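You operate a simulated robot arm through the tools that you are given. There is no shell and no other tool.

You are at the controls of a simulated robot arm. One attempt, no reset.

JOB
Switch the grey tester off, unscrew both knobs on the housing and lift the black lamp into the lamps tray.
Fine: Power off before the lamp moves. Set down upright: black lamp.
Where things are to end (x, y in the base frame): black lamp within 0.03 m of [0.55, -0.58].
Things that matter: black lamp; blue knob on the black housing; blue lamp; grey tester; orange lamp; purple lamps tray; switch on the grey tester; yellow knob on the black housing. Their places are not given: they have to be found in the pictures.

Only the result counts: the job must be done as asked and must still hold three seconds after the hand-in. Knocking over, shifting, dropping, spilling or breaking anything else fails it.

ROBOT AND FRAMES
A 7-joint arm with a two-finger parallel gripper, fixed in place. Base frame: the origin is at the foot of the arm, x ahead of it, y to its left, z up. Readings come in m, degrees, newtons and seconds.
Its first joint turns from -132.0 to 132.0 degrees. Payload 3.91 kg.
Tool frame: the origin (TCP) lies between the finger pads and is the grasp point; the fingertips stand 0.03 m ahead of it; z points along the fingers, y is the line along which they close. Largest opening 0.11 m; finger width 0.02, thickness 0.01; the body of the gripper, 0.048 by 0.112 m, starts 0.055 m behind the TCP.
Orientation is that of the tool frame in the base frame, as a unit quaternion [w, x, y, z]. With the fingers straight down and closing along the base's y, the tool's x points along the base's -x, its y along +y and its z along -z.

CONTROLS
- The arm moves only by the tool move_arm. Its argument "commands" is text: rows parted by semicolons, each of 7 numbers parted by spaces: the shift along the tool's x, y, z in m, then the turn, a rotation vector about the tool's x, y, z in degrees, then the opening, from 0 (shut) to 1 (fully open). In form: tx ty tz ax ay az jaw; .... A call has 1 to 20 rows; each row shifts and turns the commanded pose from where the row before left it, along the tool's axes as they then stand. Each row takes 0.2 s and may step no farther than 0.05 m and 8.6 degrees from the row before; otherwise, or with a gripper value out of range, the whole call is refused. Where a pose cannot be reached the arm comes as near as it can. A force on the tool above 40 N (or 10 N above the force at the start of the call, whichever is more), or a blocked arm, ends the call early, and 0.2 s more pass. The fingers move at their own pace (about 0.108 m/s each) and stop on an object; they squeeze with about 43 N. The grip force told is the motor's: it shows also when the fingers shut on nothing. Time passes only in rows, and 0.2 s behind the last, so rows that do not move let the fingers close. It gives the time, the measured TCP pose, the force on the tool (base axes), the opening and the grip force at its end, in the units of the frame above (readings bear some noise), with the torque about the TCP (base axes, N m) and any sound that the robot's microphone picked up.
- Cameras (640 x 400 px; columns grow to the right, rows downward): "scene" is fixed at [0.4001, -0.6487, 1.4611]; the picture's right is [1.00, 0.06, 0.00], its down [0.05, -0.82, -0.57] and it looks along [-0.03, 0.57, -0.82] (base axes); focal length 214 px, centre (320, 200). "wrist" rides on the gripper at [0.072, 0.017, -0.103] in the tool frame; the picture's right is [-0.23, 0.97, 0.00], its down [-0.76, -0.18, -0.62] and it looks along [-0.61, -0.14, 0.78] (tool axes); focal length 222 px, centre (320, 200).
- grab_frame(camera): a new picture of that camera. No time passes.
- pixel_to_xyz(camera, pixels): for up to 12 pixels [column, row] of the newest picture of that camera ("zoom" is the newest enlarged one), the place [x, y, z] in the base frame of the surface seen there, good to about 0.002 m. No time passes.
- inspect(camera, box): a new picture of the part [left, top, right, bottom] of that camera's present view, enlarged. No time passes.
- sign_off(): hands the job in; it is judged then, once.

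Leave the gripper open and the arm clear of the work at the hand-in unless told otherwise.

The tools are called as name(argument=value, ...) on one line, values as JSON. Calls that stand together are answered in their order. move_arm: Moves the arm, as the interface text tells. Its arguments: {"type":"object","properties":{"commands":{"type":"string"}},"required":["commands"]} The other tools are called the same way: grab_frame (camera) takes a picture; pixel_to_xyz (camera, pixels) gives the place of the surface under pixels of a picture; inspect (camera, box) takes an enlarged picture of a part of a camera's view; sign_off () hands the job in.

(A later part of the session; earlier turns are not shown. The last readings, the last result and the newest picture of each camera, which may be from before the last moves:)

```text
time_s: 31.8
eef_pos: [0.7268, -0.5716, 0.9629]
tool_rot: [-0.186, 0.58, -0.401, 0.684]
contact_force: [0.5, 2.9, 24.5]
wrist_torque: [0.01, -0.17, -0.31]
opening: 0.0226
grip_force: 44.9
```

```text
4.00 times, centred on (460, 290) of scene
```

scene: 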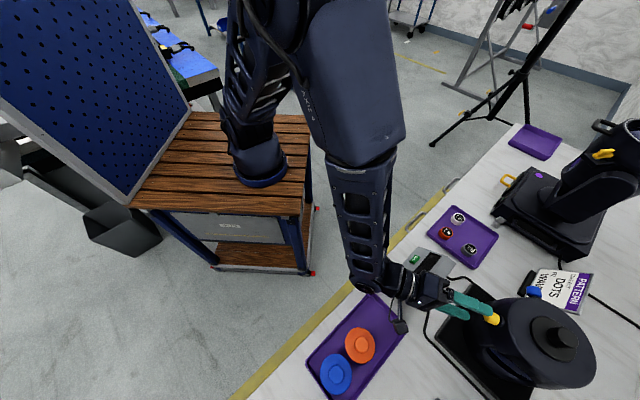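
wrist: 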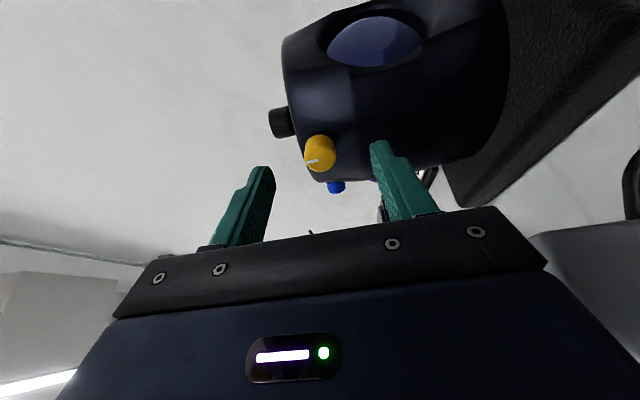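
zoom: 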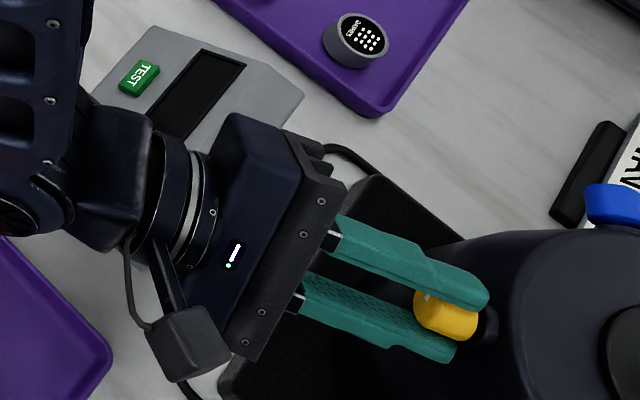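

The knob turned with the fingers. The 24 N upward force means my axis is a couple of millimetres off the knob's. I'll shift up about 2 mm to unload it and keep turning with a small correction per row.

move_arm(commands="0.0013 -0.0015 0 0 0 0 0; 0 0 0 0 0 0 0")

```text
time_s: 32.4
eef_pos: [0.7283, -0.5729, 0.9629]
tool_rot: [-0.188, 0.581, -0.402, 0.683]
contact_force: [2.2, 5.3, 10.0]
wrist_torque: [0.09, 0.11, -0.25]
opening: 0.0226
grip_force: 45.3
```

The force dropped to 10 N. I'll apply the rest of the correction and turn on another 45°.

move_arm(commands="0.0003 -0.0015 0 0 0 0 0; 0 -0.0003 0 0 0 -8 0; 0 -0.0003 0 0 0 -8 0; 0 -0.0003 0 0 0 -8 0; 0 -0.0003 0 0 0 -8 0; 0 -0.0003 0 0 0 -8 0; 0 0 0 0 0 0 0")

inspect(camera="wrist", box=[200, 90, 440, 240])

```text
time_s: 34.0
eef_pos: [0.7277, -0.57, 0.964]
tool_rot: [0.059, 0.684, -0.179, 0.705]
contact_force: [-10.0, 11.6, -26.1]
wrist_torque: [0.26, 0.59, -0.35]
opening: 0.0226
grip_force: 44.6
```

```text
2.67 times, centred on (320, 165) of wrist
```

zoom: 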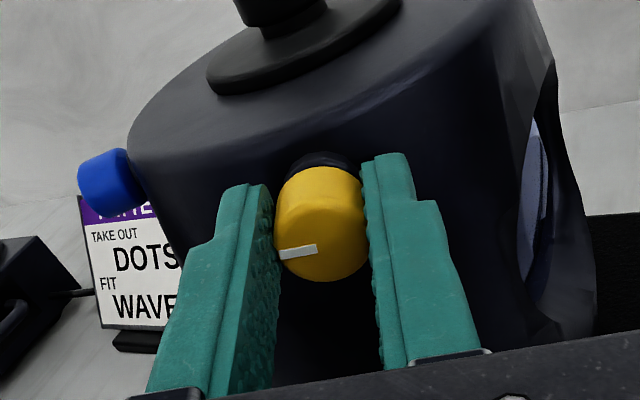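

The knob keeps turning. The force is now 26 N down with 13 N pushing outward, since the knob backs out as it unscrews. I'll relieve this by shifting 2.5 mm down and 1.5 mm back, then read the force.

move_arm(commands="-0.0025 -0.0004 -0.0015 0 0 0 0; 0 0 0 0 0 0 0")

```text
time_s: 34.6
eef_pos: [0.7286, -0.5695, 0.9643]
tool_rot: [0.06, 0.682, -0.179, 0.706]
contact_force: [0.0, -0.9, -9.8]
wrist_torque: [0.08, 0.25, -0.52]
opening: 0.0224
grip_force: 44.7
```

The force has dropped to 10 N. I'll correct another 1.2 mm and turn 40° more, retracting slightly per row.

move_arm(commands="-0.0012 0 0 0 0 0 0; 0 0 -0.0002 0 0 -8 0; 0 0 -0.0002 0 0 -8 0; 0 0 -0.0002 0 0 -8 0; 0 0 -0.0002 0 0 -8 0; 0 0 -0.0002 0 0 -8 0; 0 0 0 0 0 0 0")

inspect(camera="wrist", box=[200, 90, 440, 240])

inspect(camera="scene", box=[380, 240, 540, 340])

```text
time_s: 36.2
eef_pos: [0.7265, -0.5667, 0.9634]
tool_rot: [0.296, 0.702, 0.067, 0.644]
contact_force: [18.2, 8.0, 26.0]
wrist_torque: [-0.4, -1.0, -0.05]
opening: 0.0226
grip_force: 45.3
```

```text
2.67 times, centred on (320, 165) of wrist
```

zoom: 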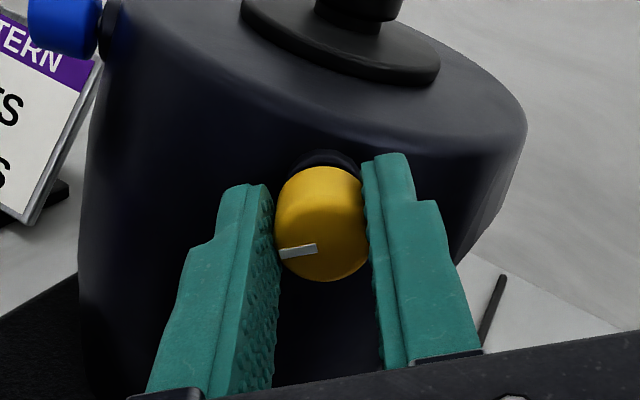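

```text
4.00 times, centred on (460, 290) of scene
```

zoom: 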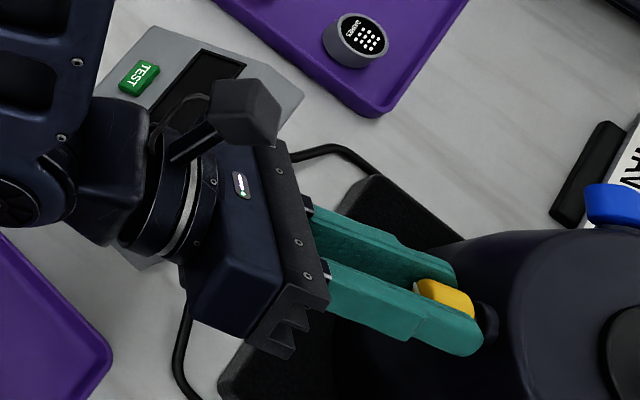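

About 120° of turn so far. Forces have built up from small misalignment, so I'll open the fingers here, let the knob sit free, and look at how it stands now.

move_arm(commands="0 0 0 0 0 0 0.5; 0 0 0 0 0 0 0.5; 0 0 0 0 0 0 0.5")

grab_frame(camera="wrist")

inspect(camera="wrist", box=[260, 120, 388, 220])

pixel_to_xyz(camera="zoom", pixels=[[300, 200], [260, 200], [340, 200], [300, 160], [300, 240], [280, 220], [320, 180], [300, 130], [300, 110], [250, 150], [350, 150], [300, 270]])

```text
time_s: 37.0
eef_pos: [0.7265, -0.5686, 0.9616]
tool_rot: [0.296, 0.703, 0.065, 0.643]
contact_force: [0.1, -0.3, -0.6]
wrist_torque: [-0.02, -0.01, 0.02]
opening: 0.0548
grip_force: 0.2
```

```text
taken
```

wrist: 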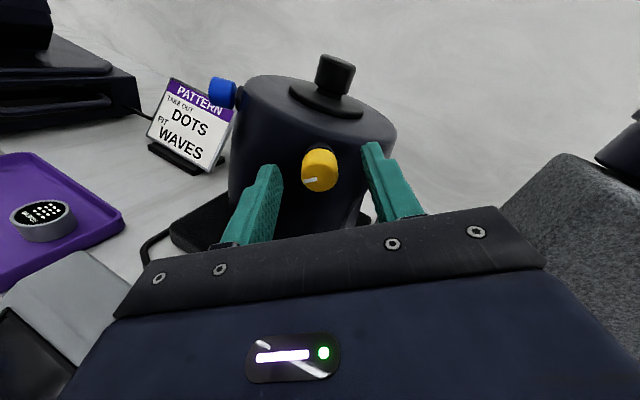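

```text
4.00 times, centred on (324, 170) of wrist
```

zoom: 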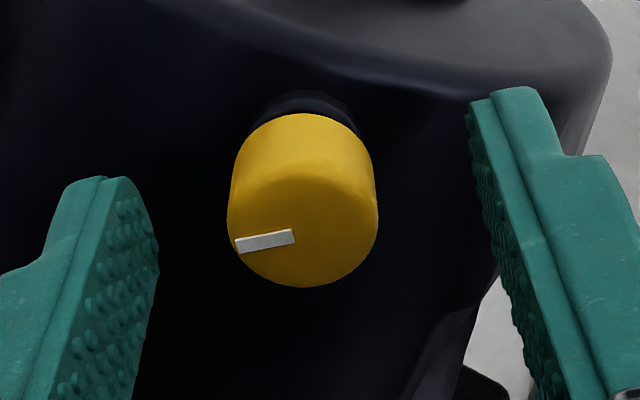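

```text
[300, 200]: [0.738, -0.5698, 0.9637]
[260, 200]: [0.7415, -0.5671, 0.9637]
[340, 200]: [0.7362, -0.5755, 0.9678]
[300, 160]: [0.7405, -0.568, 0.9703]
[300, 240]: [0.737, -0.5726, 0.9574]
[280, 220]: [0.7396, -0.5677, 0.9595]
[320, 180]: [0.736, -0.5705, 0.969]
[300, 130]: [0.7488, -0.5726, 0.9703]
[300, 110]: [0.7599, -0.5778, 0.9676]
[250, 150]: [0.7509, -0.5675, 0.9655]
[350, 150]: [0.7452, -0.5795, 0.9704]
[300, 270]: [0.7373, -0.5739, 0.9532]
```

The knob's face is still at the same depth, now turned about 120°. I'll recentre on it, close again, and turn 56° more to finish this stroke.

move_arm(commands="-0.0011 -0.0002 0.002 0 0 0 0.5; 0 0 0 0 0 0 0; 0 0 0 0 0 0 0; 0 0 0 0 0 0 0")

```text
time_s: 38.0
eef_pos: [0.7285, -0.5698, 0.9615]
tool_rot: [0.296, 0.703, 0.066, 0.643]
contact_force: [-0.3, 1.5, -0.2]
wrist_torque: [0.0, -0.11, -0.15]
opening: 0.0225
grip_force: 45.2
```

It's gripped with almost no side force, so it's well centred. Turning on by 56°.

move_arm(commands="0 0 0 0 0 -8 0; 0 0 0 0 0 -8 0; 0 0 0 0 0 -8 0; 0 0 0 0 0 -8 0; 0 0 0 0 0 -8 0; 0 0 0 0 0 -8 0; 0 0 0 0 0 -8 0; 0 0 0 0 0 0 0")

inspect(camera="wrist", box=[200, 90, 440, 240])

inspect(camera="scene", box=[380, 240, 540, 340])

```text
time_s: 39.8
eef_pos: [0.7286, -0.5696, 0.9603]
tool_rot: [0.564, 0.59, 0.389, 0.428]
contact_force: [-3.5, 11.6, -6.6]
wrist_torque: [0.05, 0.18, 0.25]
opening: 0.0227
grip_force: 44.5
```

```text
2.67 times, centred on (320, 165) of wrist
```

zoom: 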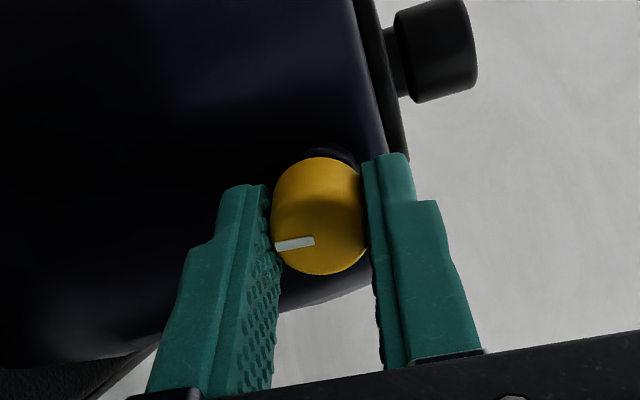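

```text
4.00 times, centred on (460, 290) of scene
```

zoom: 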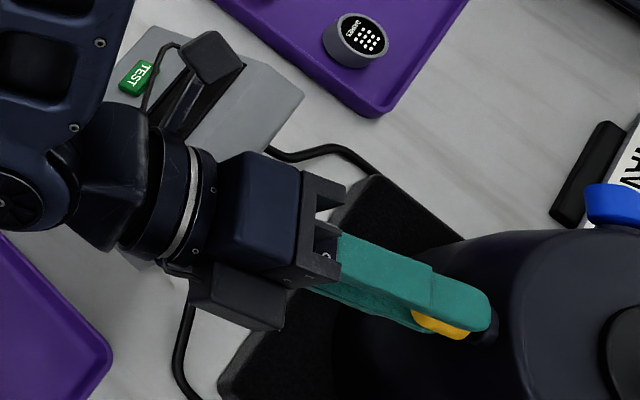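

About 176° in total now, with low forces. I'll open, roll the hand back the other way around the free knob, and take a second grip.

move_arm(commands="0 0 0 0 0 0 0.5; 0 0 0 0 0 0 0.5; 0 0 0 0 0 8.5 0.5; 0 0 0 0 0 8.5 0.5; 0 0 0 0 0 8.5 0.5; 0 0 0 0 0 8.5 0.5; 0 0 0 0 0 8.5 0.5; 0 0 0 0 0 8.5 0.5; 0 0 0 0 0 8.5 0.5; 0 0 0 0 0 8.5 0.5; 0 0 0 0 0 8.5 0.5; 0 0 0 0 0 8.5 0.5; 0 0 0 0 0 8.5 0.5; 0 0 0 0 0 8.5 0.5; 0 0 0 0 0 8.5 0.5; 0 0 0 0 0 8.5 0.5; 0 0 0 0 0 8.5 0.5; 0 0 0 0 0 8.5 0.5; 0 0 0 0 0 8.5 0.5; 0 0 0 0 0 8.5 0.5")

move_arm(commands="0 0 0 0 0 8.5 0.5; 0 0 0 0 0 8.5 0.5; 0 0 0 0 0 6 0.5; 0 0 0 0 0 0 0.5")

inspect(camera="wrist", box=[200, 90, 440, 240])

inspect(camera="scene", box=[380, 240, 540, 340])

```text
time_s: 44.0
eef_pos: [0.7283, -0.5689, 0.9612]
tool_rot: [-0.286, 0.514, -0.484, 0.648]
contact_force: [0.0, 0.3, 0.3]
wrist_torque: [0.0, -0.03, 0.0]
opening: 0.055
grip_force: 0.1
```

```text
time_s: 45.0
eef_pos: [0.7269, -0.5711, 0.9612]
tool_rot: [-0.409, 0.408, -0.577, 0.578]
contact_force: [0.0, 0.4, -0.9]
wrist_torque: [0.01, 0.04, -0.01]
opening: 0.0551
grip_force: 0.0
```

```text
2.67 times, centred on (320, 165) of wrist
```

zoom: 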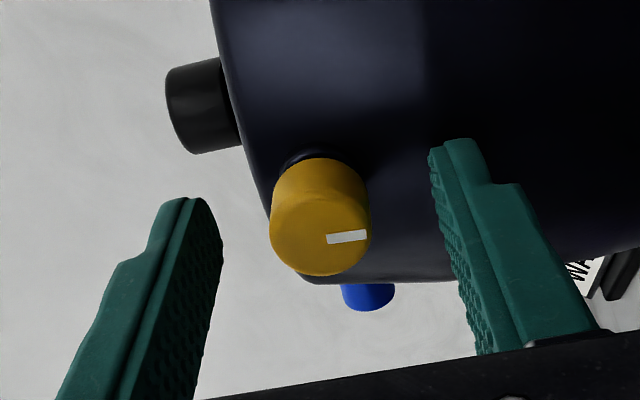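

```text
4.00 times, centred on (460, 290) of scene
```

zoom: 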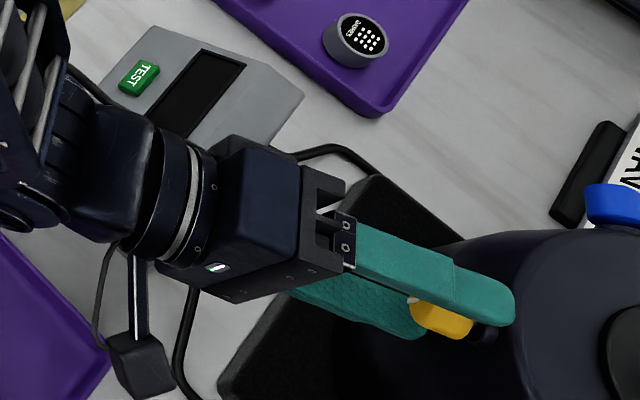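

The mark is now on the opposite side, so 180° is done and the knob stays put. I'll close again and turn another stroke in two parts, watching the forces.

move_arm(commands="0 0 0 0 0 0 0; 0 0 0 0 0 0 0; 0 0 0 0 0 0 0; 0 0 0 0 0 -8 0; 0 0 0 0 0 -8 0; 0 0 0 0 0 -8 0; 0 0 0 0 0 -8 0; 0 0 0 0 0 -8 0; 0 0 0 0 0 0 0")

```text
time_s: 47.0
eef_pos: [0.7273, -0.5693, 0.9607]
tool_rot: [-0.186, 0.581, -0.402, 0.683]
contact_force: [-0.3, 5.1, -1.9]
wrist_torque: [0.1, 0.19, -0.14]
opening: 0.0227
grip_force: 45.2
```

Forces are small. Turning on.

move_arm(commands="0 0 0 0 0 -8 0; 0 0 0 0 0 -8 0; 0 0 0 0 0 -8 0; 0 0 0 0 0 -8 0; 0 0 0 0 0 -8 0; 0 0 0 0 0 -8 0; 0 0 0 0 0 -8 0; 0 0 0 0 0 -8 0; 0 0 0 0 0 -8 0; 0 0 0 0 0 -8 0; 0 0 0 0 0 -8 0; 0 0 0 0 0 -8 0; 0 0 0 0 0 -8 0; 0 0 0 0 0 -8 0; 0 0 0 0 0 -8 0; 0 0 0 0 0 -8 0; 0 0 0 0 0 -8 0; 0 0 0 0 0 0 0")

inspect(camera="wrist", box=[200, 90, 440, 240])

inspect(camera="scene", box=[380, 240, 540, 340])

```text
time_s: 50.8
eef_pos: [0.7281, -0.569, 0.9611]
tool_rot: [0.564, 0.59, 0.388, 0.428]
contact_force: [-25.5, 21.3, -18.1]
wrist_torque: [0.22, 0.42, 0.01]
opening: 0.0227
grip_force: 44.9
```

```text
2.67 times, centred on (320, 165) of wrist
```

zoom: 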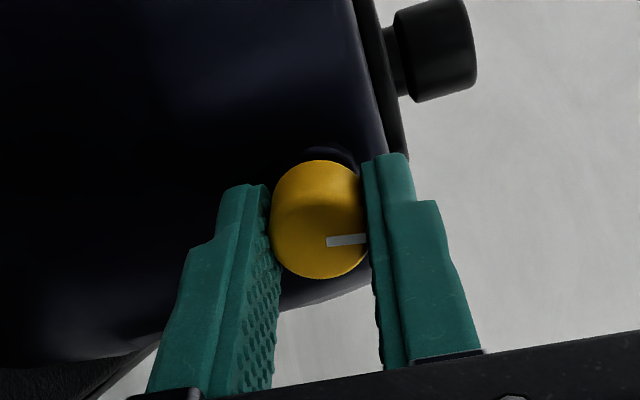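

```text
4.00 times, centred on (460, 290) of scene
```

zoom: 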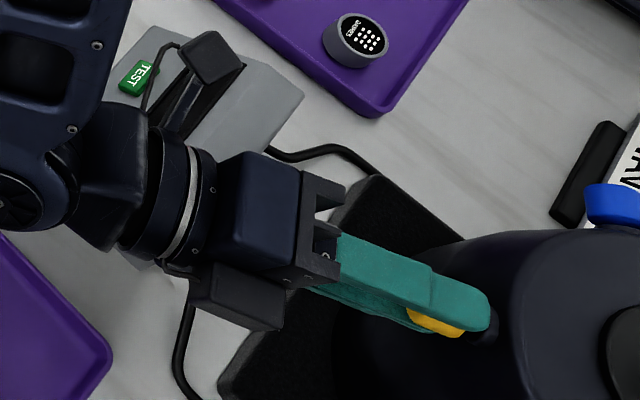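

The force along the tool axis is now 31 N outward, so the knob does travel outward as it unscrews. I'll back off 3 mm to relieve it and read the force.

move_arm(commands="0 0 -0.0025 0 0 0 0; 0 0 0 0 0 0 0")

inspect(camera="scene", box=[460, 290, 520, 330])

```text
time_s: 51.4
eef_pos: [0.7271, -0.5693, 0.9605]
tool_rot: [0.564, 0.589, 0.388, 0.429]
contact_force: [4.9, 6.5, -19.5]
wrist_torque: [0.12, 0.38, 0.3]
opening: 0.0223
grip_force: 45.4
```

```text
10.00 times, centred on (490, 310) of scene
```

zoom: 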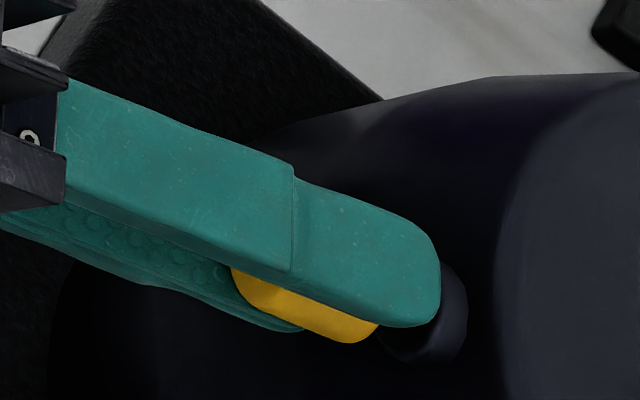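

Relieved. I'll open, roll back for a third grip, and measure the face again.

move_arm(commands="0 0 0 0 0 0 0.5; 0 0 0 0 0 0 0.5; 0 0 0 0 0 8.5 0.5; 0 0 0 0 0 8.5 0.5; 0 0 0 0 0 8.5 0.5; 0 0 0 0 0 8.5 0.5; 0 0 0 0 0 8.5 0.5; 0 0 0 0 0 8.5 0.5; 0 0 0 0 0 8.5 0.5; 0 0 0 0 0 8.5 0.5; 0 0 0 0 0 8.5 0.5; 0 0 0 0 0 8.5 0.5; 0 0 0 0 0 8.5 0.5; 0 0 0 0 0 8.5 0.5; 0 0 0 0 0 8.5 0.5; 0 0 0 0 0 8.5 0.5; 0 0 0 0 0 8.5 0.5; 0 0 0 0 0 8.5 0.5; 0 0 0 0 0 8.5 0.5; 0 0 0 0 0 8.5 0.5")

move_arm(commands="0 0 0 0 0 8.5 0.5; 0 0 0 0 0 8.5 0.5; 0 0 0 0 0 6 0.5; 0 0 0 0 0 0 0.5")

inspect(camera="scene", box=[460, 290, 520, 330])

inspect(camera="wrist", box=[280, 130, 360, 200])

pixel_to_xyz(camera="zoom", pixels=[[300, 250], [260, 250], [340, 250], [300, 210], [300, 290], [300, 170], [340, 210], [260, 210], [320, 300], [330, 160], [330, 140], [300, 320]])

```text
time_s: 55.6
eef_pos: [0.726, -0.5704, 0.9611]
tool_rot: [-0.286, 0.514, -0.484, 0.648]
contact_force: [1.2, 0.3, -0.1]
wrist_torque: [0.01, 0.0, -0.05]
opening: 0.0551
grip_force: 0.0
```

```text
time_s: 56.6
eef_pos: [0.7257, -0.5687, 0.9617]
tool_rot: [-0.409, 0.407, -0.577, 0.578]
contact_force: [-0.5, 0.4, 0.3]
wrist_torque: [-0.01, 0.0, 0.02]
opening: 0.0549
grip_force: 0.0
```

```text
10.00 times, centred on (490, 310) of scene
```

zoom: 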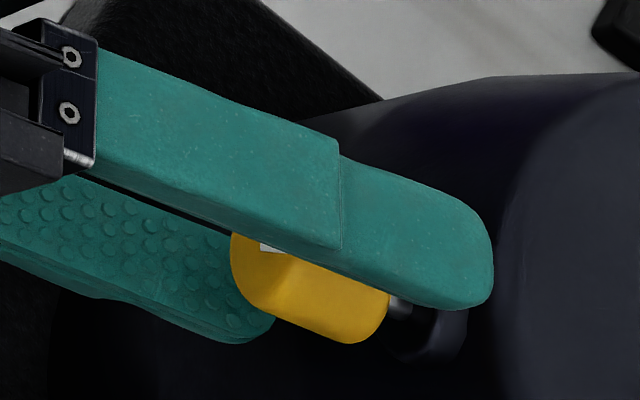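

```text
5.71 times, centred on (320, 165) of wrist
```

zoom: 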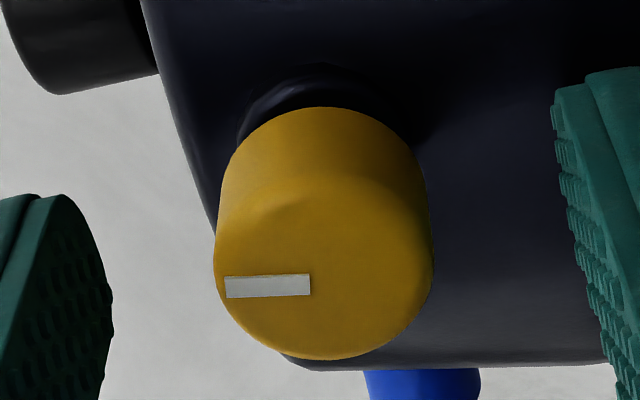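

```text
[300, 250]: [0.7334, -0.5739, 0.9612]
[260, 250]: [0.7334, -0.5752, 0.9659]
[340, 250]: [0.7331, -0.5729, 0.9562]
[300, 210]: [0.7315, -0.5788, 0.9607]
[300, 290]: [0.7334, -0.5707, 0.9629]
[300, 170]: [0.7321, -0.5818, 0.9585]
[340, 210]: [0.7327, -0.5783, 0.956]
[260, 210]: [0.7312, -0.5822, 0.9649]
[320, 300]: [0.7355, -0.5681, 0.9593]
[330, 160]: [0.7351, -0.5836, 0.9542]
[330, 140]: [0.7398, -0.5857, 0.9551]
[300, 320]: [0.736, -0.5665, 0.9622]
```

The face has moved out about 5 mm and a bit of bare metal stud shows behind the knob, so it is backing out by about 4–5 mm per turn. I'll take a third grip and turn another half turn, retracting 0.1 mm per row.

move_arm(commands="0 0 -0.001 0 0 0 0; 0 0 0 0 0 0 0; 0 0 0 0 0 0 0; 0 0 -0.0001 0 0 -8 0; 0 0 -0.0001 0 0 -8 0; 0 0 -0.0001 0 0 -8 0; 0 0 -0.0001 0 0 -8 0; 0 0 -0.0001 0 0 -8 0; 0 0 -0.0001 0 0 -8 0; 0 0 -0.0001 0 0 -8 0; 0 0 -0.0001 0 0 -8 0; 0 0 -0.0001 0 0 -8 0; 0 0 -0.0001 0 0 -8 0; 0 0 -0.0001 0 0 -8 0; 0 0 0 0 0 0 0")

inspect(camera="scene", box=[460, 290, 520, 330])

```text
time_s: 59.8
eef_pos: [0.724, -0.5684, 0.9626]
tool_rot: [0.108, 0.694, -0.131, 0.7]
contact_force: [3.3, 3.3, 0.9]
wrist_torque: [0.23, -0.08, -0.49]
opening: 0.0224
grip_force: 44.8
```

```text
10.00 times, centred on (490, 310) of scene
```

zoom: 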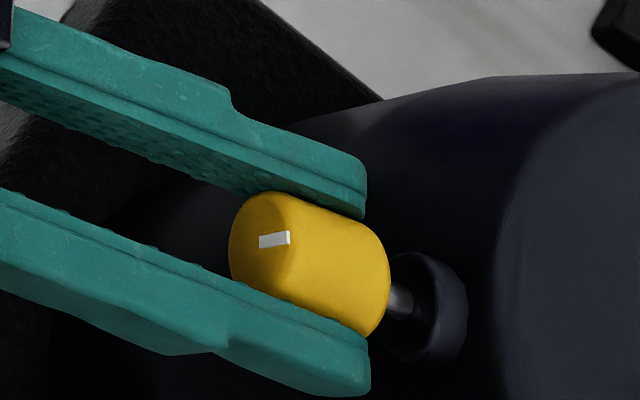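

Forces are small and the gap behind the knob is growing. I'll go on for the rest of this stroke.

move_arm(commands="0 0 -0.0001 0 0 -8 0; 0 0 -0.0001 0 0 -8 0; 0 0 -0.0001 0 0 -8 0; 0 0 -0.0001 0 0 -8 0; 0 0 -0.0001 0 0 -8 0; 0 0 -0.0001 0 0 -8 0; 0 0 -0.0001 0 0 -8 0; 0 0 -0.0001 0 0 -8 0; 0 0 -0.0001 0 0 -8 0; 0 0 -0.0001 0 0 -8 0; 0 0 -0.0001 0 0 -8 0; 0 0 0 0 0 0 0")

inspect(camera="scene", box=[460, 290, 520, 330])

inspect(camera="wrist", box=[200, 90, 440, 240])

```text
time_s: 62.4
eef_pos: [0.7232, -0.5678, 0.9602]
tool_rot: [0.564, 0.59, 0.388, 0.428]
contact_force: [4.4, -1.6, -0.1]
wrist_torque: [0.44, 0.31, -0.02]
opening: 0.0225
grip_force: 44.6
```

```text
10.00 times, centred on (490, 310) of scene
```

zoom: 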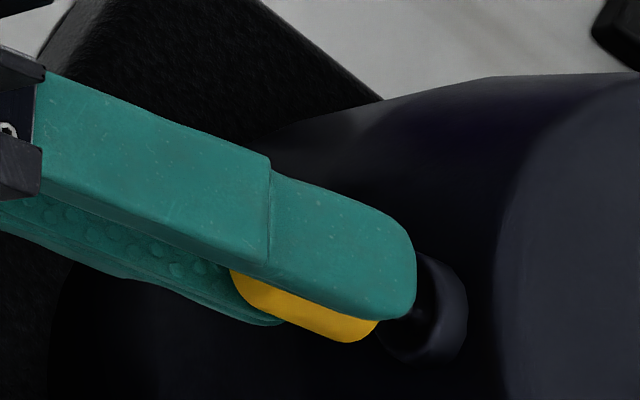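

```text
2.67 times, centred on (320, 165) of wrist
```

zoom: 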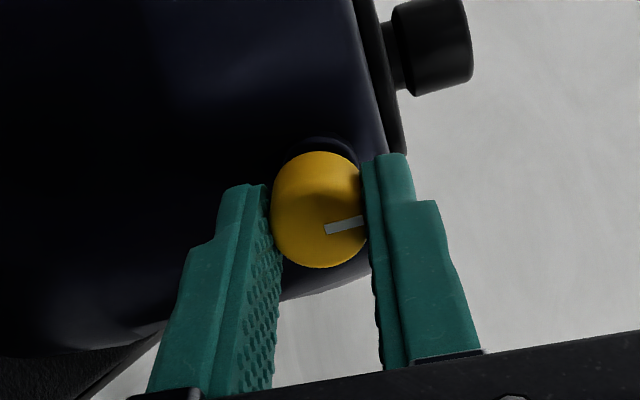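

The mark stayed nearly still in the world during this stroke while the fingers slipped round it. The resisting torque rose to about 0.3 N·m, so the yellow knob has come to its stop after one full turn and is backed out. I'll release it and draw the hand straight back.

move_arm(commands="0 0 0 0 0 0 0.5; 0 0 0 0 0 0 0.5; 0 0 -0.02 0 0 0 0.5; 0 0 -0.04 0 0 0 0.5; 0 0 -0.03 0 0 0 0.5; 0 0.04 0 0 0 0 0.5; 0 0.04 0 0 0 0 0.5; 0 0.04 0 0 0 0 0.5; 0 0.04 0 0 0 0 0.5; 0 0 0 0 0 0 0.5")

grab_frame(camera="scene")

inspect(camera="scene", box=[460, 270, 580, 345])

pixel_to_xyz(camera="zoom", pixels=[[120, 240], [150, 250], [180, 270], [200, 265], [130, 220], [360, 95], [410, 110], [385, 90], [385, 120], [395, 135], [410, 95], [420, 140]])

```text
time_s: 64.6
eef_pos: [0.6325, -0.5494, 1.1199]
tool_rot: [0.564, 0.59, 0.387, 0.429]
contact_force: [0.6, 0.3, 0.1]
wrist_torque: [-0.02, 0.01, 0.03]
opening: 0.055
grip_force: 0.1
```

```text
taken
```

scene: 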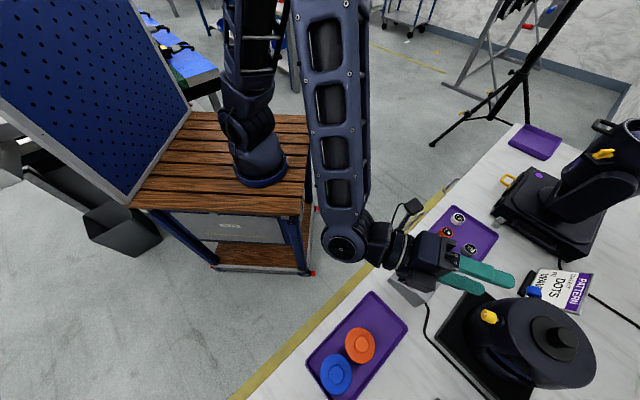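

```text
5.33 times, centred on (520, 308) of scene
```

zoom: 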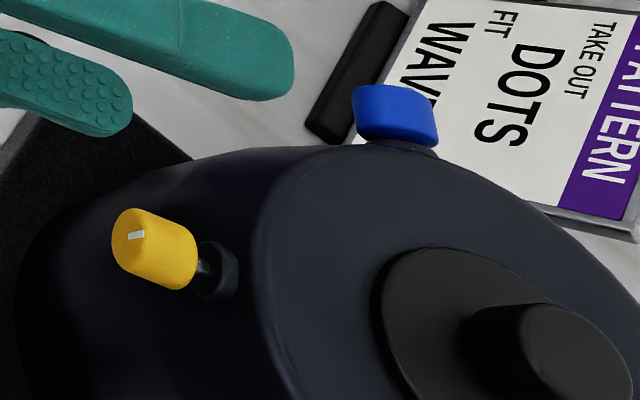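

```text
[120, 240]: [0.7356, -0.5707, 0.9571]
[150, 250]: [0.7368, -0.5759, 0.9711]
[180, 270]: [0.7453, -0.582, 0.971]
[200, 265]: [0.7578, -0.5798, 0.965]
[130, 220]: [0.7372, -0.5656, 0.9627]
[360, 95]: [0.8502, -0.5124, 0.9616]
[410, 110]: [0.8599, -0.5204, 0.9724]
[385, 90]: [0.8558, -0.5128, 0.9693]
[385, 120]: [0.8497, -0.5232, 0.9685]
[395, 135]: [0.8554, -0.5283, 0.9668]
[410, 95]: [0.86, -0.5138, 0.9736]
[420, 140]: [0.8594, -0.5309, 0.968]
```

The yellow knob is backed out with its bare stud showing. Next is the blue knob at about (0.858,-0.52,0.96), which points away towards +y. I need to know the free space there, so I'll measure the neighbouring machine, the sign and the ring tray.

pixel_to_xyz(camera="scene", pixels=[[495, 212], [505, 222], [530, 240], [560, 255], [600, 245], [520, 180], [545, 180], [570, 200], [505, 180], [550, 275], [590, 290], [575, 310]])

pixel_to_xyz(camera="scene", pixels=[[530, 265], [525, 280], [580, 275], [600, 155], [605, 125], [560, 180], [610, 200], [560, 235], [515, 205], [495, 225], [548, 250], [580, 225]])

```text
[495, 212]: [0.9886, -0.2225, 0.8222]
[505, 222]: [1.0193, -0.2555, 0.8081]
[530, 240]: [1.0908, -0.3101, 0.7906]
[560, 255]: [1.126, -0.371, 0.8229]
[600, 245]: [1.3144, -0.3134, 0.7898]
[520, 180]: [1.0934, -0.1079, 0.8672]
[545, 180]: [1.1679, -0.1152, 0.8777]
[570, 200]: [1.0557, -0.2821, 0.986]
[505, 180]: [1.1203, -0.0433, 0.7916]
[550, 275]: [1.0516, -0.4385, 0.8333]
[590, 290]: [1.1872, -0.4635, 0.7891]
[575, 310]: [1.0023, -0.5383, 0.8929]
```

```text
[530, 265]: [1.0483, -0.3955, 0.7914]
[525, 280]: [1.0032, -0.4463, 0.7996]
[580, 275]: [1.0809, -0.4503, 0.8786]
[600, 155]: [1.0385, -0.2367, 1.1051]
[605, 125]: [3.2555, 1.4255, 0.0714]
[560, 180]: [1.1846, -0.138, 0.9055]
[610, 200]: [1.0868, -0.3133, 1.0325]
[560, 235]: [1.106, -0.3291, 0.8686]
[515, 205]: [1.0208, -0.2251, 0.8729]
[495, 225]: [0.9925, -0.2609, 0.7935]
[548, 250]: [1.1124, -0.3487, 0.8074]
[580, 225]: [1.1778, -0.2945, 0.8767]
```

The machine's base begins at about x=0.99 and its arm hangs near (1.05,-0.28,1.0), and the sign is at about (1.0,-0.54,0.89). That's too tight to reach the blue knob head-on, so I'll grip it from the arm's side and from above like pliers, swinging the hand about the knob's axis. First I'll swing the hand to a viewing pose high above that side.

move_arm(commands="0 0 0 0 -6.75 -1.9 0.5; 0 0 0 0 -6.75 -1.9 0.5; 0.0365 0 -0.0237 0 0 0 0.5; 0.0365 0 -0.0237 0 0 0 0.5; 0.0212 0 0.0326 0 0 0 0.5; 0.0212 0 0.0326 0 0 0 0.5; 0.0212 0 0.0326 0 0 0 0.5; 0.0212 0 0.0326 0 0 0 0.5; 0 0 0 7.24 0 -1.94 0.5; 0 0 0 7.24 0 -1.94 0.5; 0 0 0 7.24 0 -1.94 0.5; 0 0 0 7.24 0 -1.94 0.5; 0 0 0 7.24 0 -1.94 0.5; 0 0 0 7.24 0 -1.94 0.5; 0 0 0 0 0 0 0.5")

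grab_frame(camera="scene")

grab_frame(camera="wrist")

```text
time_s: 67.8
eef_pos: [0.6342, -0.5261, 1.121]
tool_rot: [0.382, 0.77, 0.494, 0.133]
contact_force: [-0.1, -0.2, 0.5]
wrist_torque: [0.02, -0.02, -0.03]
opening: 0.055
grip_force: 0.1
out of reach, approached as far as the arm can: row 3, 4, 5, 6, 7, 8
```

```text
taken
```

scene: 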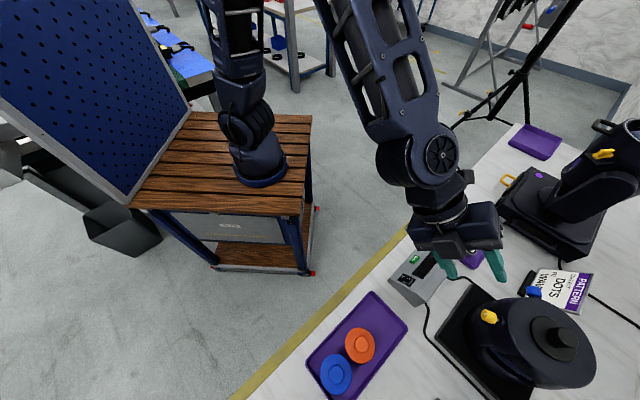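

```text
taken
```

wrist: 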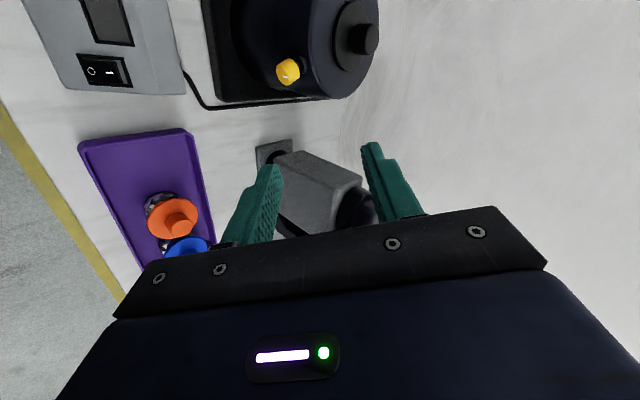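

The sideways moves at horizontal tilt were out of reach, but the arm took the tilted orientation well. It is at (0.634,-0.526,1.121), tilted 45° down. I'll now move across to (0.788,-0.462,1.12) in this orientation.

move_arm(commands="0.0322 0.0218 0.0151 0 0 0 0.5; 0.0322 0.0218 0.0151 0 0 0 0.5; 0.0322 0.0218 0.0151 0 0 0 0.5; 0.0322 0.0218 0.0151 0 0 0 0.5; 0 0 0 0 0 0 0.5")

grab_frame(camera="scene")

grab_frame(camera="wrist")

```text
time_s: 69.0
eef_pos: [0.7879, -0.4635, 1.1172]
tool_rot: [0.376, 0.771, 0.499, 0.126]
contact_force: [0.0, 0.2, -0.2]
wrist_torque: [0.0, -0.01, 0.02]
opening: 0.0551
grip_force: 0.2
```

```text
taken
```

scene: 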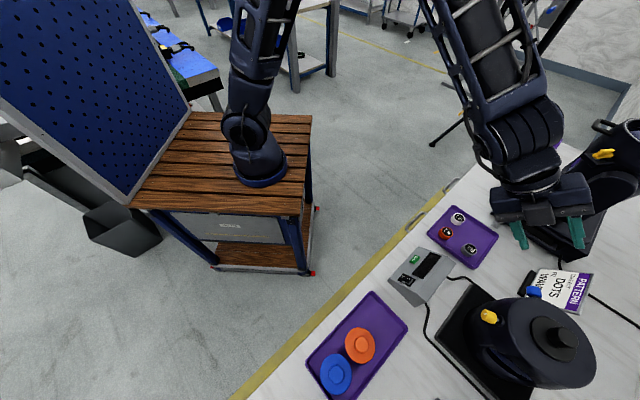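

```text
taken
```

wrist: 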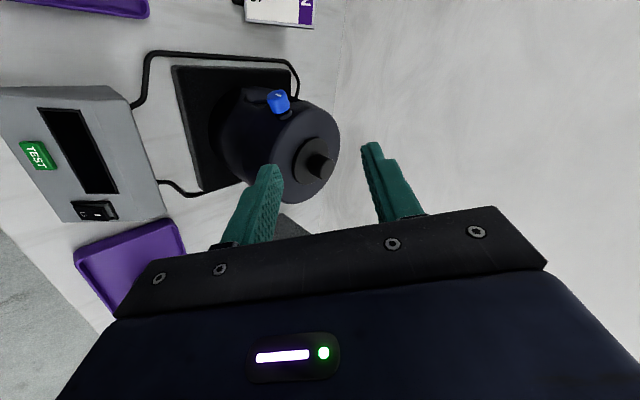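

I'm at (0.788,-0.4635,1.117), and the blue knob shows at (278,100). I'll enlarge it and measure its shape and axis.

inspect(camera="wrist", box=[254, 80, 302, 120])

pixel_to_xyz(camera="zoom", pixels=[[330, 200], [330, 150], [280, 180], [380, 180], [310, 230], [370, 240], [350, 280], [300, 280], [400, 260], [330, 110], [360, 330], [260, 210]])

pixel_to_xyz(camera="wrist", pixels=[[318, 165], [310, 160], [325, 172], [318, 175], [300, 150], [327, 150], [310, 185], [330, 185], [270, 90], [288, 120], [293, 100], [250, 120]])

```text
10.00 times, centred on (278, 100) of wrist
```

zoom: 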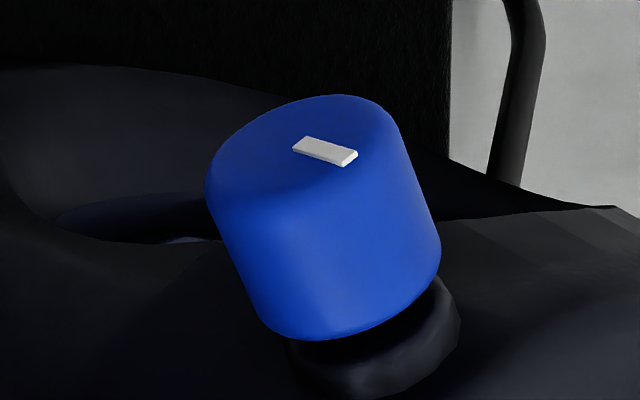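

```text
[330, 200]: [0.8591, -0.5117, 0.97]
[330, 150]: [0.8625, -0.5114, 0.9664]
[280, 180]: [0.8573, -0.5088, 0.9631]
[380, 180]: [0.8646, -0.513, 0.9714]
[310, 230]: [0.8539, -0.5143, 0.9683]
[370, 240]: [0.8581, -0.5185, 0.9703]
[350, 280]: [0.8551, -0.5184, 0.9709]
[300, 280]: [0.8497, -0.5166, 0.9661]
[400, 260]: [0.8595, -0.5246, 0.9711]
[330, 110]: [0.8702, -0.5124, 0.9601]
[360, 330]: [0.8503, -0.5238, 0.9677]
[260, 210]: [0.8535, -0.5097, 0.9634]
```

```text
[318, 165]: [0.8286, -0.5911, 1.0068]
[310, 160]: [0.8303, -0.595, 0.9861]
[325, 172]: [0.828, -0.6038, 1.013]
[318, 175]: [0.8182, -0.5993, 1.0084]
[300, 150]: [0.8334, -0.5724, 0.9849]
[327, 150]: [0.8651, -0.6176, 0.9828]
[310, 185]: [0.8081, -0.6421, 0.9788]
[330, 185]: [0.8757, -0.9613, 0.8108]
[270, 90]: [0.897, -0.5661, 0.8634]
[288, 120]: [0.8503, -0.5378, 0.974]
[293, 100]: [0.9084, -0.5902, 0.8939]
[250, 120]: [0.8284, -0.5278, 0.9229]
```

The blue knob's face centre is about (0.862,-0.511,0.960) and its axis points along (0.276,0.961,0). I'll correct the yaw by 2° and move to a standoff about 75 mm from the knob along the approach line.

move_arm(commands="0 0 0 -0.37 1.41 -1.37 0.5; 0.0047 -0.0172 0.0327 0 0 0 0.5; 0.0047 -0.0172 0.0327 0 0 0 0.5; 0.0046 -0.0172 0.0326 0 0 0 0.5; 0 0 0 0 0 0 0.5")

grab_frame(camera="scene")

grab_frame(camera="wrist")

```text
time_s: 70.2
eef_pos: [0.8146, -0.4813, 1.0111]
tool_rot: [0.374, 0.762, 0.512, 0.132]
contact_force: [0.1, 0.9, -0.2]
wrist_torque: [-0.05, 0.07, 0.0]
opening: 0.055
grip_force: 0.0
```

```text
taken
```

scene: 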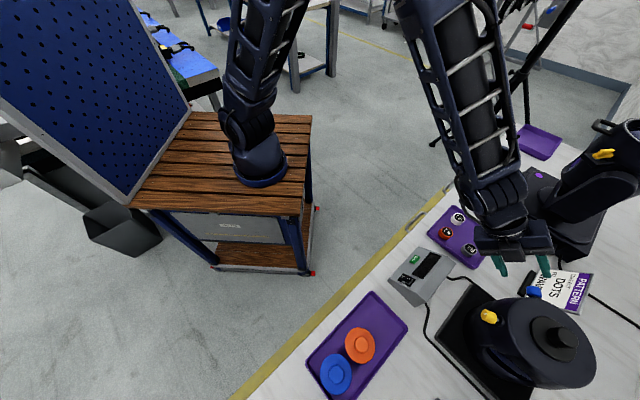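

```text
taken
```

wrist: 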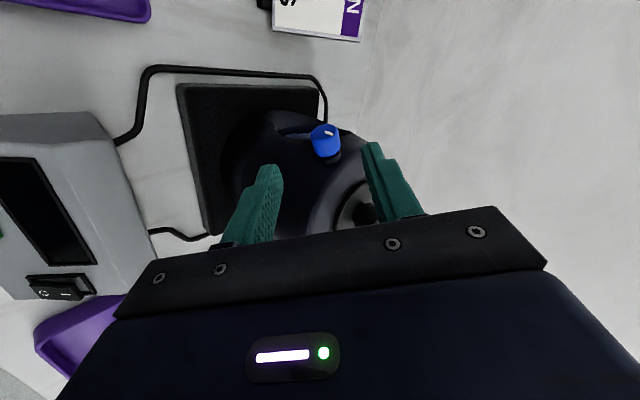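

The fingers straddle the approach line nicely. I'll swing the hand back about the knob's axis by 32° at this standoff to see how low a start angle the arm can take.

move_arm(commands="0.00018 -0.0101 0.0007 -7.73 0 2.07 0.5; 0.00018 -0.0101 0.0007 -7.73 0 2.07 0.5; 0.00018 -0.0101 0.0007 -7.73 0 2.07 0.5; 0.00018 -0.0101 0.0007 -7.73 0 2.07 0.5; 0 0 0 0 0 0 0.5")

grab_frame(camera="scene")

grab_frame(camera="wrist")

```text
time_s: 71.4
eef_pos: [0.7974, -0.4762, 0.9763]
tool_rot: [0.554, 0.669, 0.401, 0.291]
contact_force: [0.1, 0.9, 0.0]
wrist_torque: [-0.01, 0.03, 0.01]
opening: 0.0548
grip_force: 0.0
```

```text
taken
```

scene: 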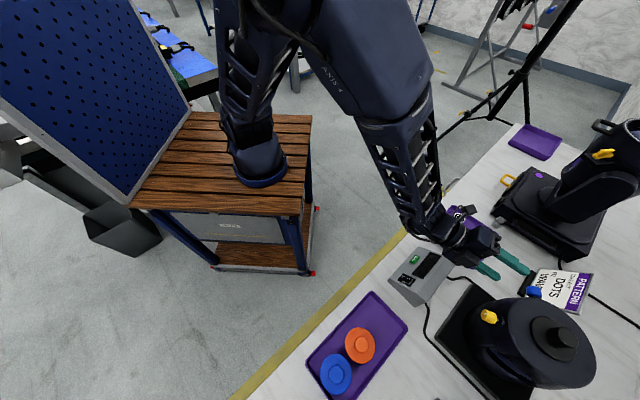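

```text
taken
```

wrist: 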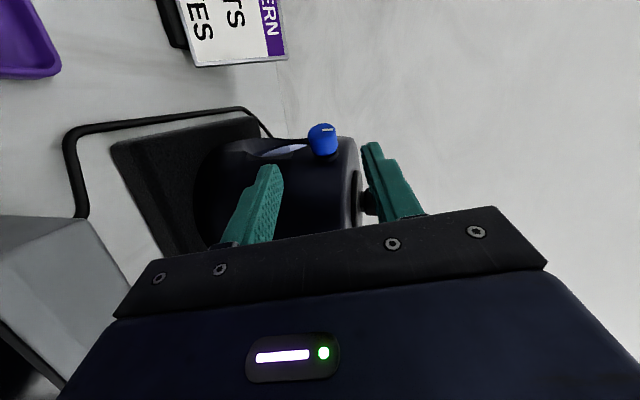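

All 32° were reached without trouble. I'll advance 40 mm along the approach line and look.

move_arm(commands="0 0 0.02 0 0 0 0.5; 0 0 0.02 0 0 0 0.5; 0 0 0 0 0 0 0.5")

inspect(camera="wrist", box=[200, 80, 440, 230])

inspect(camera="scene", box=[450, 220, 610, 340])

```text
time_s: 72.2
eef_pos: [0.8296, -0.4981, 0.9678]
tool_rot: [0.553, 0.67, 0.402, 0.29]
contact_force: [-0.1, -0.5, 0.0]
wrist_torque: [0.01, 0.0, 0.03]
opening: 0.0548
grip_force: 0.0
```

```text
2.67 times, centred on (320, 155) of wrist
```

zoom: 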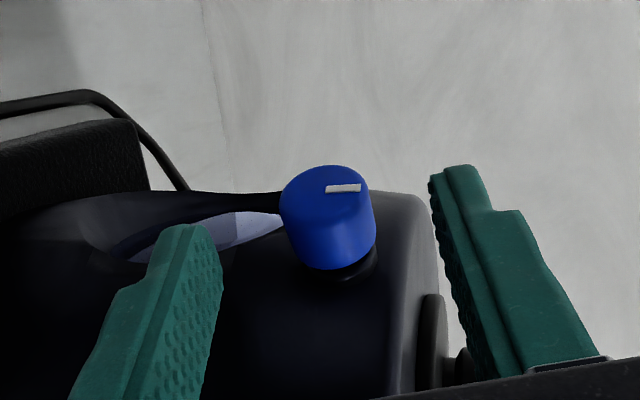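

```text
3.33 times, centred on (530, 280) of scene
```

zoom: 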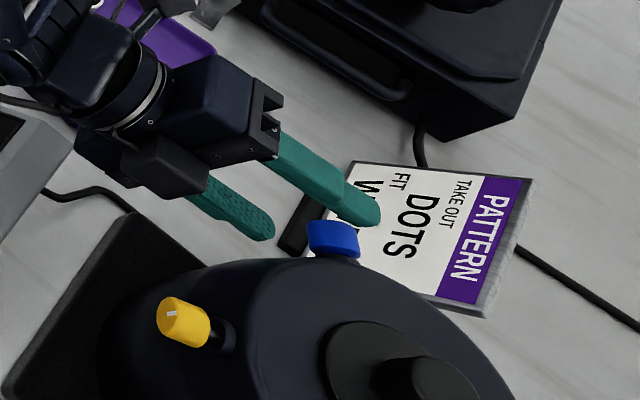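

The knob is between the fingers. I'll measure it again from this closer viewpoint before gripping.

inspect(camera="wrist", box=[296, 134, 352, 190])

pixel_to_xyz(camera="zoom", pixels=[[230, 120], [180, 120], [280, 110], [230, 80], [230, 160], [200, 200], [260, 200], [230, 240], [290, 230], [180, 180], [310, 180], [270, 270]])

```text
7.14 times, centred on (324, 162) of wrist
```

zoom: 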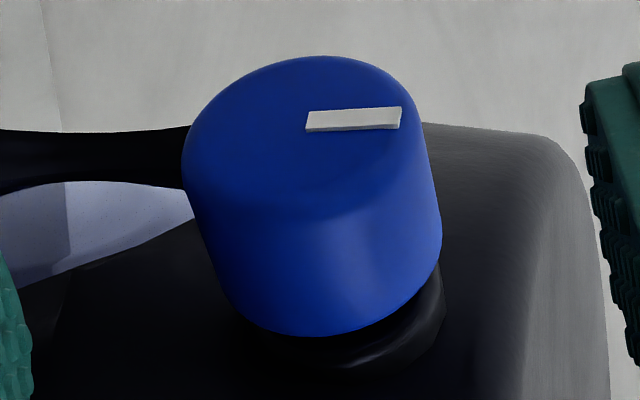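

```text
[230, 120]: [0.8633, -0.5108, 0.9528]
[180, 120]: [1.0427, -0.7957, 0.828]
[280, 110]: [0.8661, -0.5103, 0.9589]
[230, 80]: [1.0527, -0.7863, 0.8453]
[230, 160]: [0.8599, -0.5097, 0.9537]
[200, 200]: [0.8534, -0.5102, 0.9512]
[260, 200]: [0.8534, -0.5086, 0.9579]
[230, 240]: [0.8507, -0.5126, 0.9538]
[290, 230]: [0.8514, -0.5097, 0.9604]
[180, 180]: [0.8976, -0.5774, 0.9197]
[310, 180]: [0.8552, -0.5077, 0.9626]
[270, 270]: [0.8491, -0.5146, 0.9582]
```

The face centre is confirmed at about (0.861,-0.509,0.960), and the hand is lined up within about a millimetre. I'll advance 17 mm and close.

move_arm(commands="0 0 0.009 0 0 0 0.5; 0 0 0.008 0 0 0 0.5; 0 0 0 0 0 0 0.5; 0 0 0 0 0 0 0; 0 0 0 0 0 0 0; 0 0 0 0 0 0 0")

inspect(camera="wrist", box=[200, 80, 440, 230])

inspect(camera="scene", box=[490, 260, 590, 330])

```text
time_s: 73.6
eef_pos: [0.8443, -0.506, 0.9658]
tool_rot: [0.553, 0.67, 0.402, 0.29]
contact_force: [7.3, -4.0, 16.1]
wrist_torque: [-0.17, -0.34, 0.02]
opening: 0.022
grip_force: 45.3
```

```text
2.67 times, centred on (320, 155) of wrist
```

zoom: 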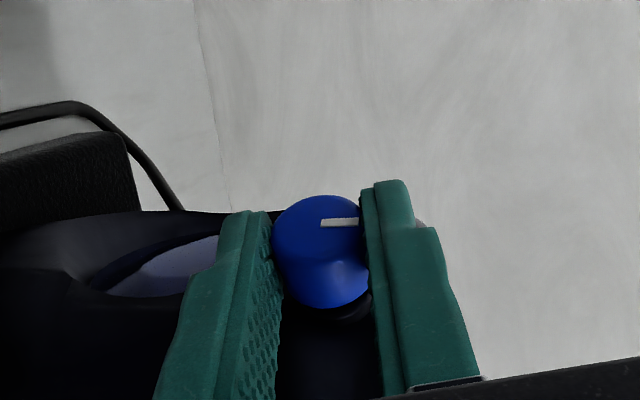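

```text
5.71 times, centred on (540, 295) of scene
```

zoom: 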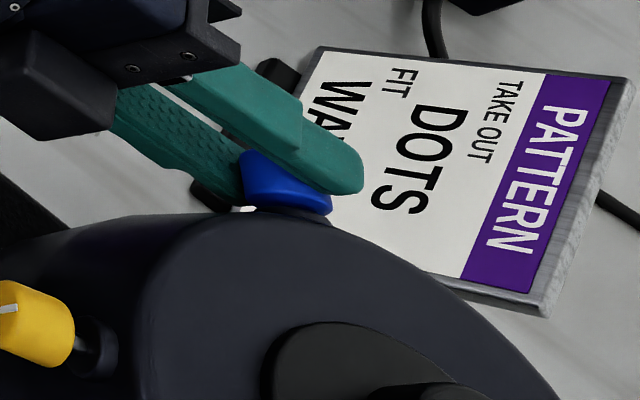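

It's gripped at 22 mm opening with a 16 N upward force, meaning I'm about 2 mm low. I'll ease up 2 mm, then swing +32° about the knob's axis (counter-clockwise from outside).

move_arm(commands="0 0.002 0 0 0 0 0; 0 0 0 0 0 0 0")

move_arm(commands="0.00014 0.00242 0.00014 7.73 0 -2.07 0; 0.00014 0.00242 0.00014 7.73 0 -2.07 0; 0.00014 0.00242 0.00014 7.73 0 -2.07 0; 0 0 0 0 0 0 0")

inspect(camera="wrist", box=[200, 80, 440, 230])

```text
time_s: 74.2
eef_pos: [0.8455, -0.5061, 0.9662]
tool_rot: [0.552, 0.67, 0.403, 0.29]
contact_force: [11.2, -5.8, 7.4]
wrist_torque: [-0.07, -0.2, 0.03]
opening: 0.0221
grip_force: 45.7
```

```text
time_s: 75.2
eef_pos: [0.8477, -0.5063, 0.973]
tool_rot: [0.422, 0.744, 0.488, 0.173]
contact_force: [14.6, -4.6, 13.9]
wrist_torque: [-0.09, -0.39, -0.07]
opening: 0.022
grip_force: 45.1
```

```text
2.67 times, centred on (320, 155) of wrist
```

zoom: 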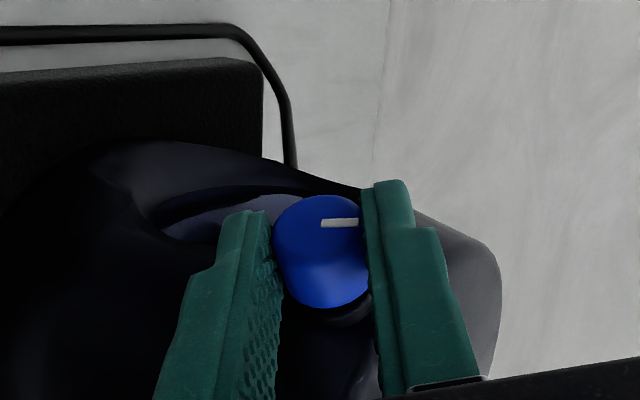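

It turns with the fingers. The 20 N along the closing line says to shift about 2 mm more that way. I'll correct and continue 24°.

move_arm(commands="0 0.0022 0 0 0 0 0; 0.00014 0.0025 0.00014 7.73 0 -2.07 0; 0.00014 0.0025 0.00014 7.73 0 -2.07 0; 0.00014 0.0025 0.00014 7.73 0 -2.07 0; 0 0 0 0 0 0 0")

inspect(camera="wrist", box=[200, 80, 440, 230])

```text
time_s: 76.0
eef_pos: [0.8471, -0.5189, 0.978]
tool_rot: [0.343, 0.775, 0.518, 0.113]
contact_force: [1.3, 13.4, 5.2]
wrist_torque: [-0.91, 0.24, -0.32]
opening: 0.0223
grip_force: 44.7
stopped in row 3: the force on the tool passed its limit at 214 N (the readings are from after the stop); the commanded pose is now the measured one
```

```text
2.67 times, centred on (320, 155) of wrist
```

zoom: 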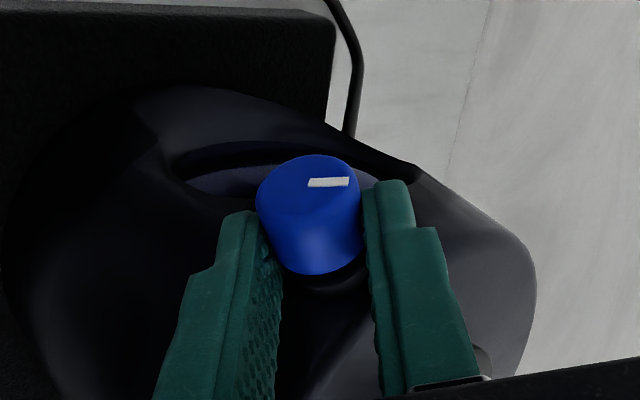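

The force spiked to 214 N and the hand slid about 12 mm inwards, which wasn't intended. I'll stop and check whether the housing shifted, and what touched what.

grab_frame(camera="scene")

inspect(camera="scene", box=[380, 230, 620, 400])

inspect(camera="scene", box=[490, 260, 590, 330])

```text
taken
```

scene: 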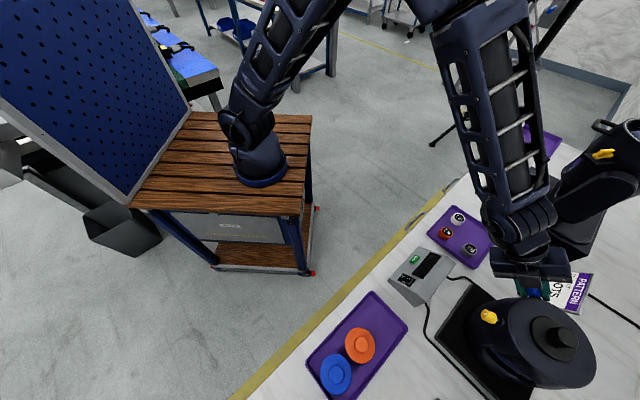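

```text
2.35 times, centred on (500, 315) of scene
```

zoom: 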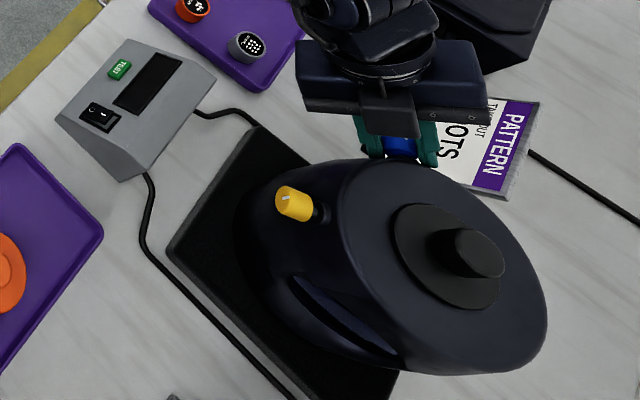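

```text
5.71 times, centred on (540, 295) of scene
```

zoom: 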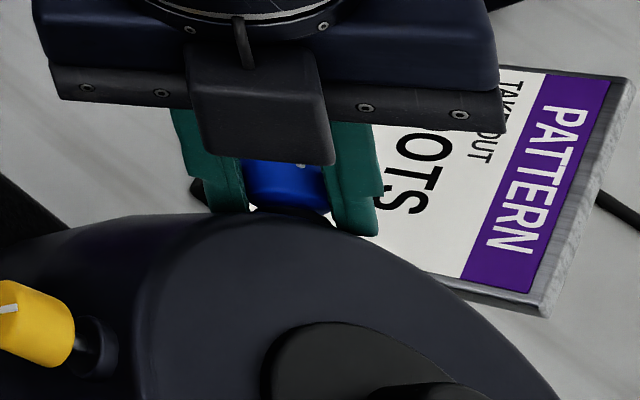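

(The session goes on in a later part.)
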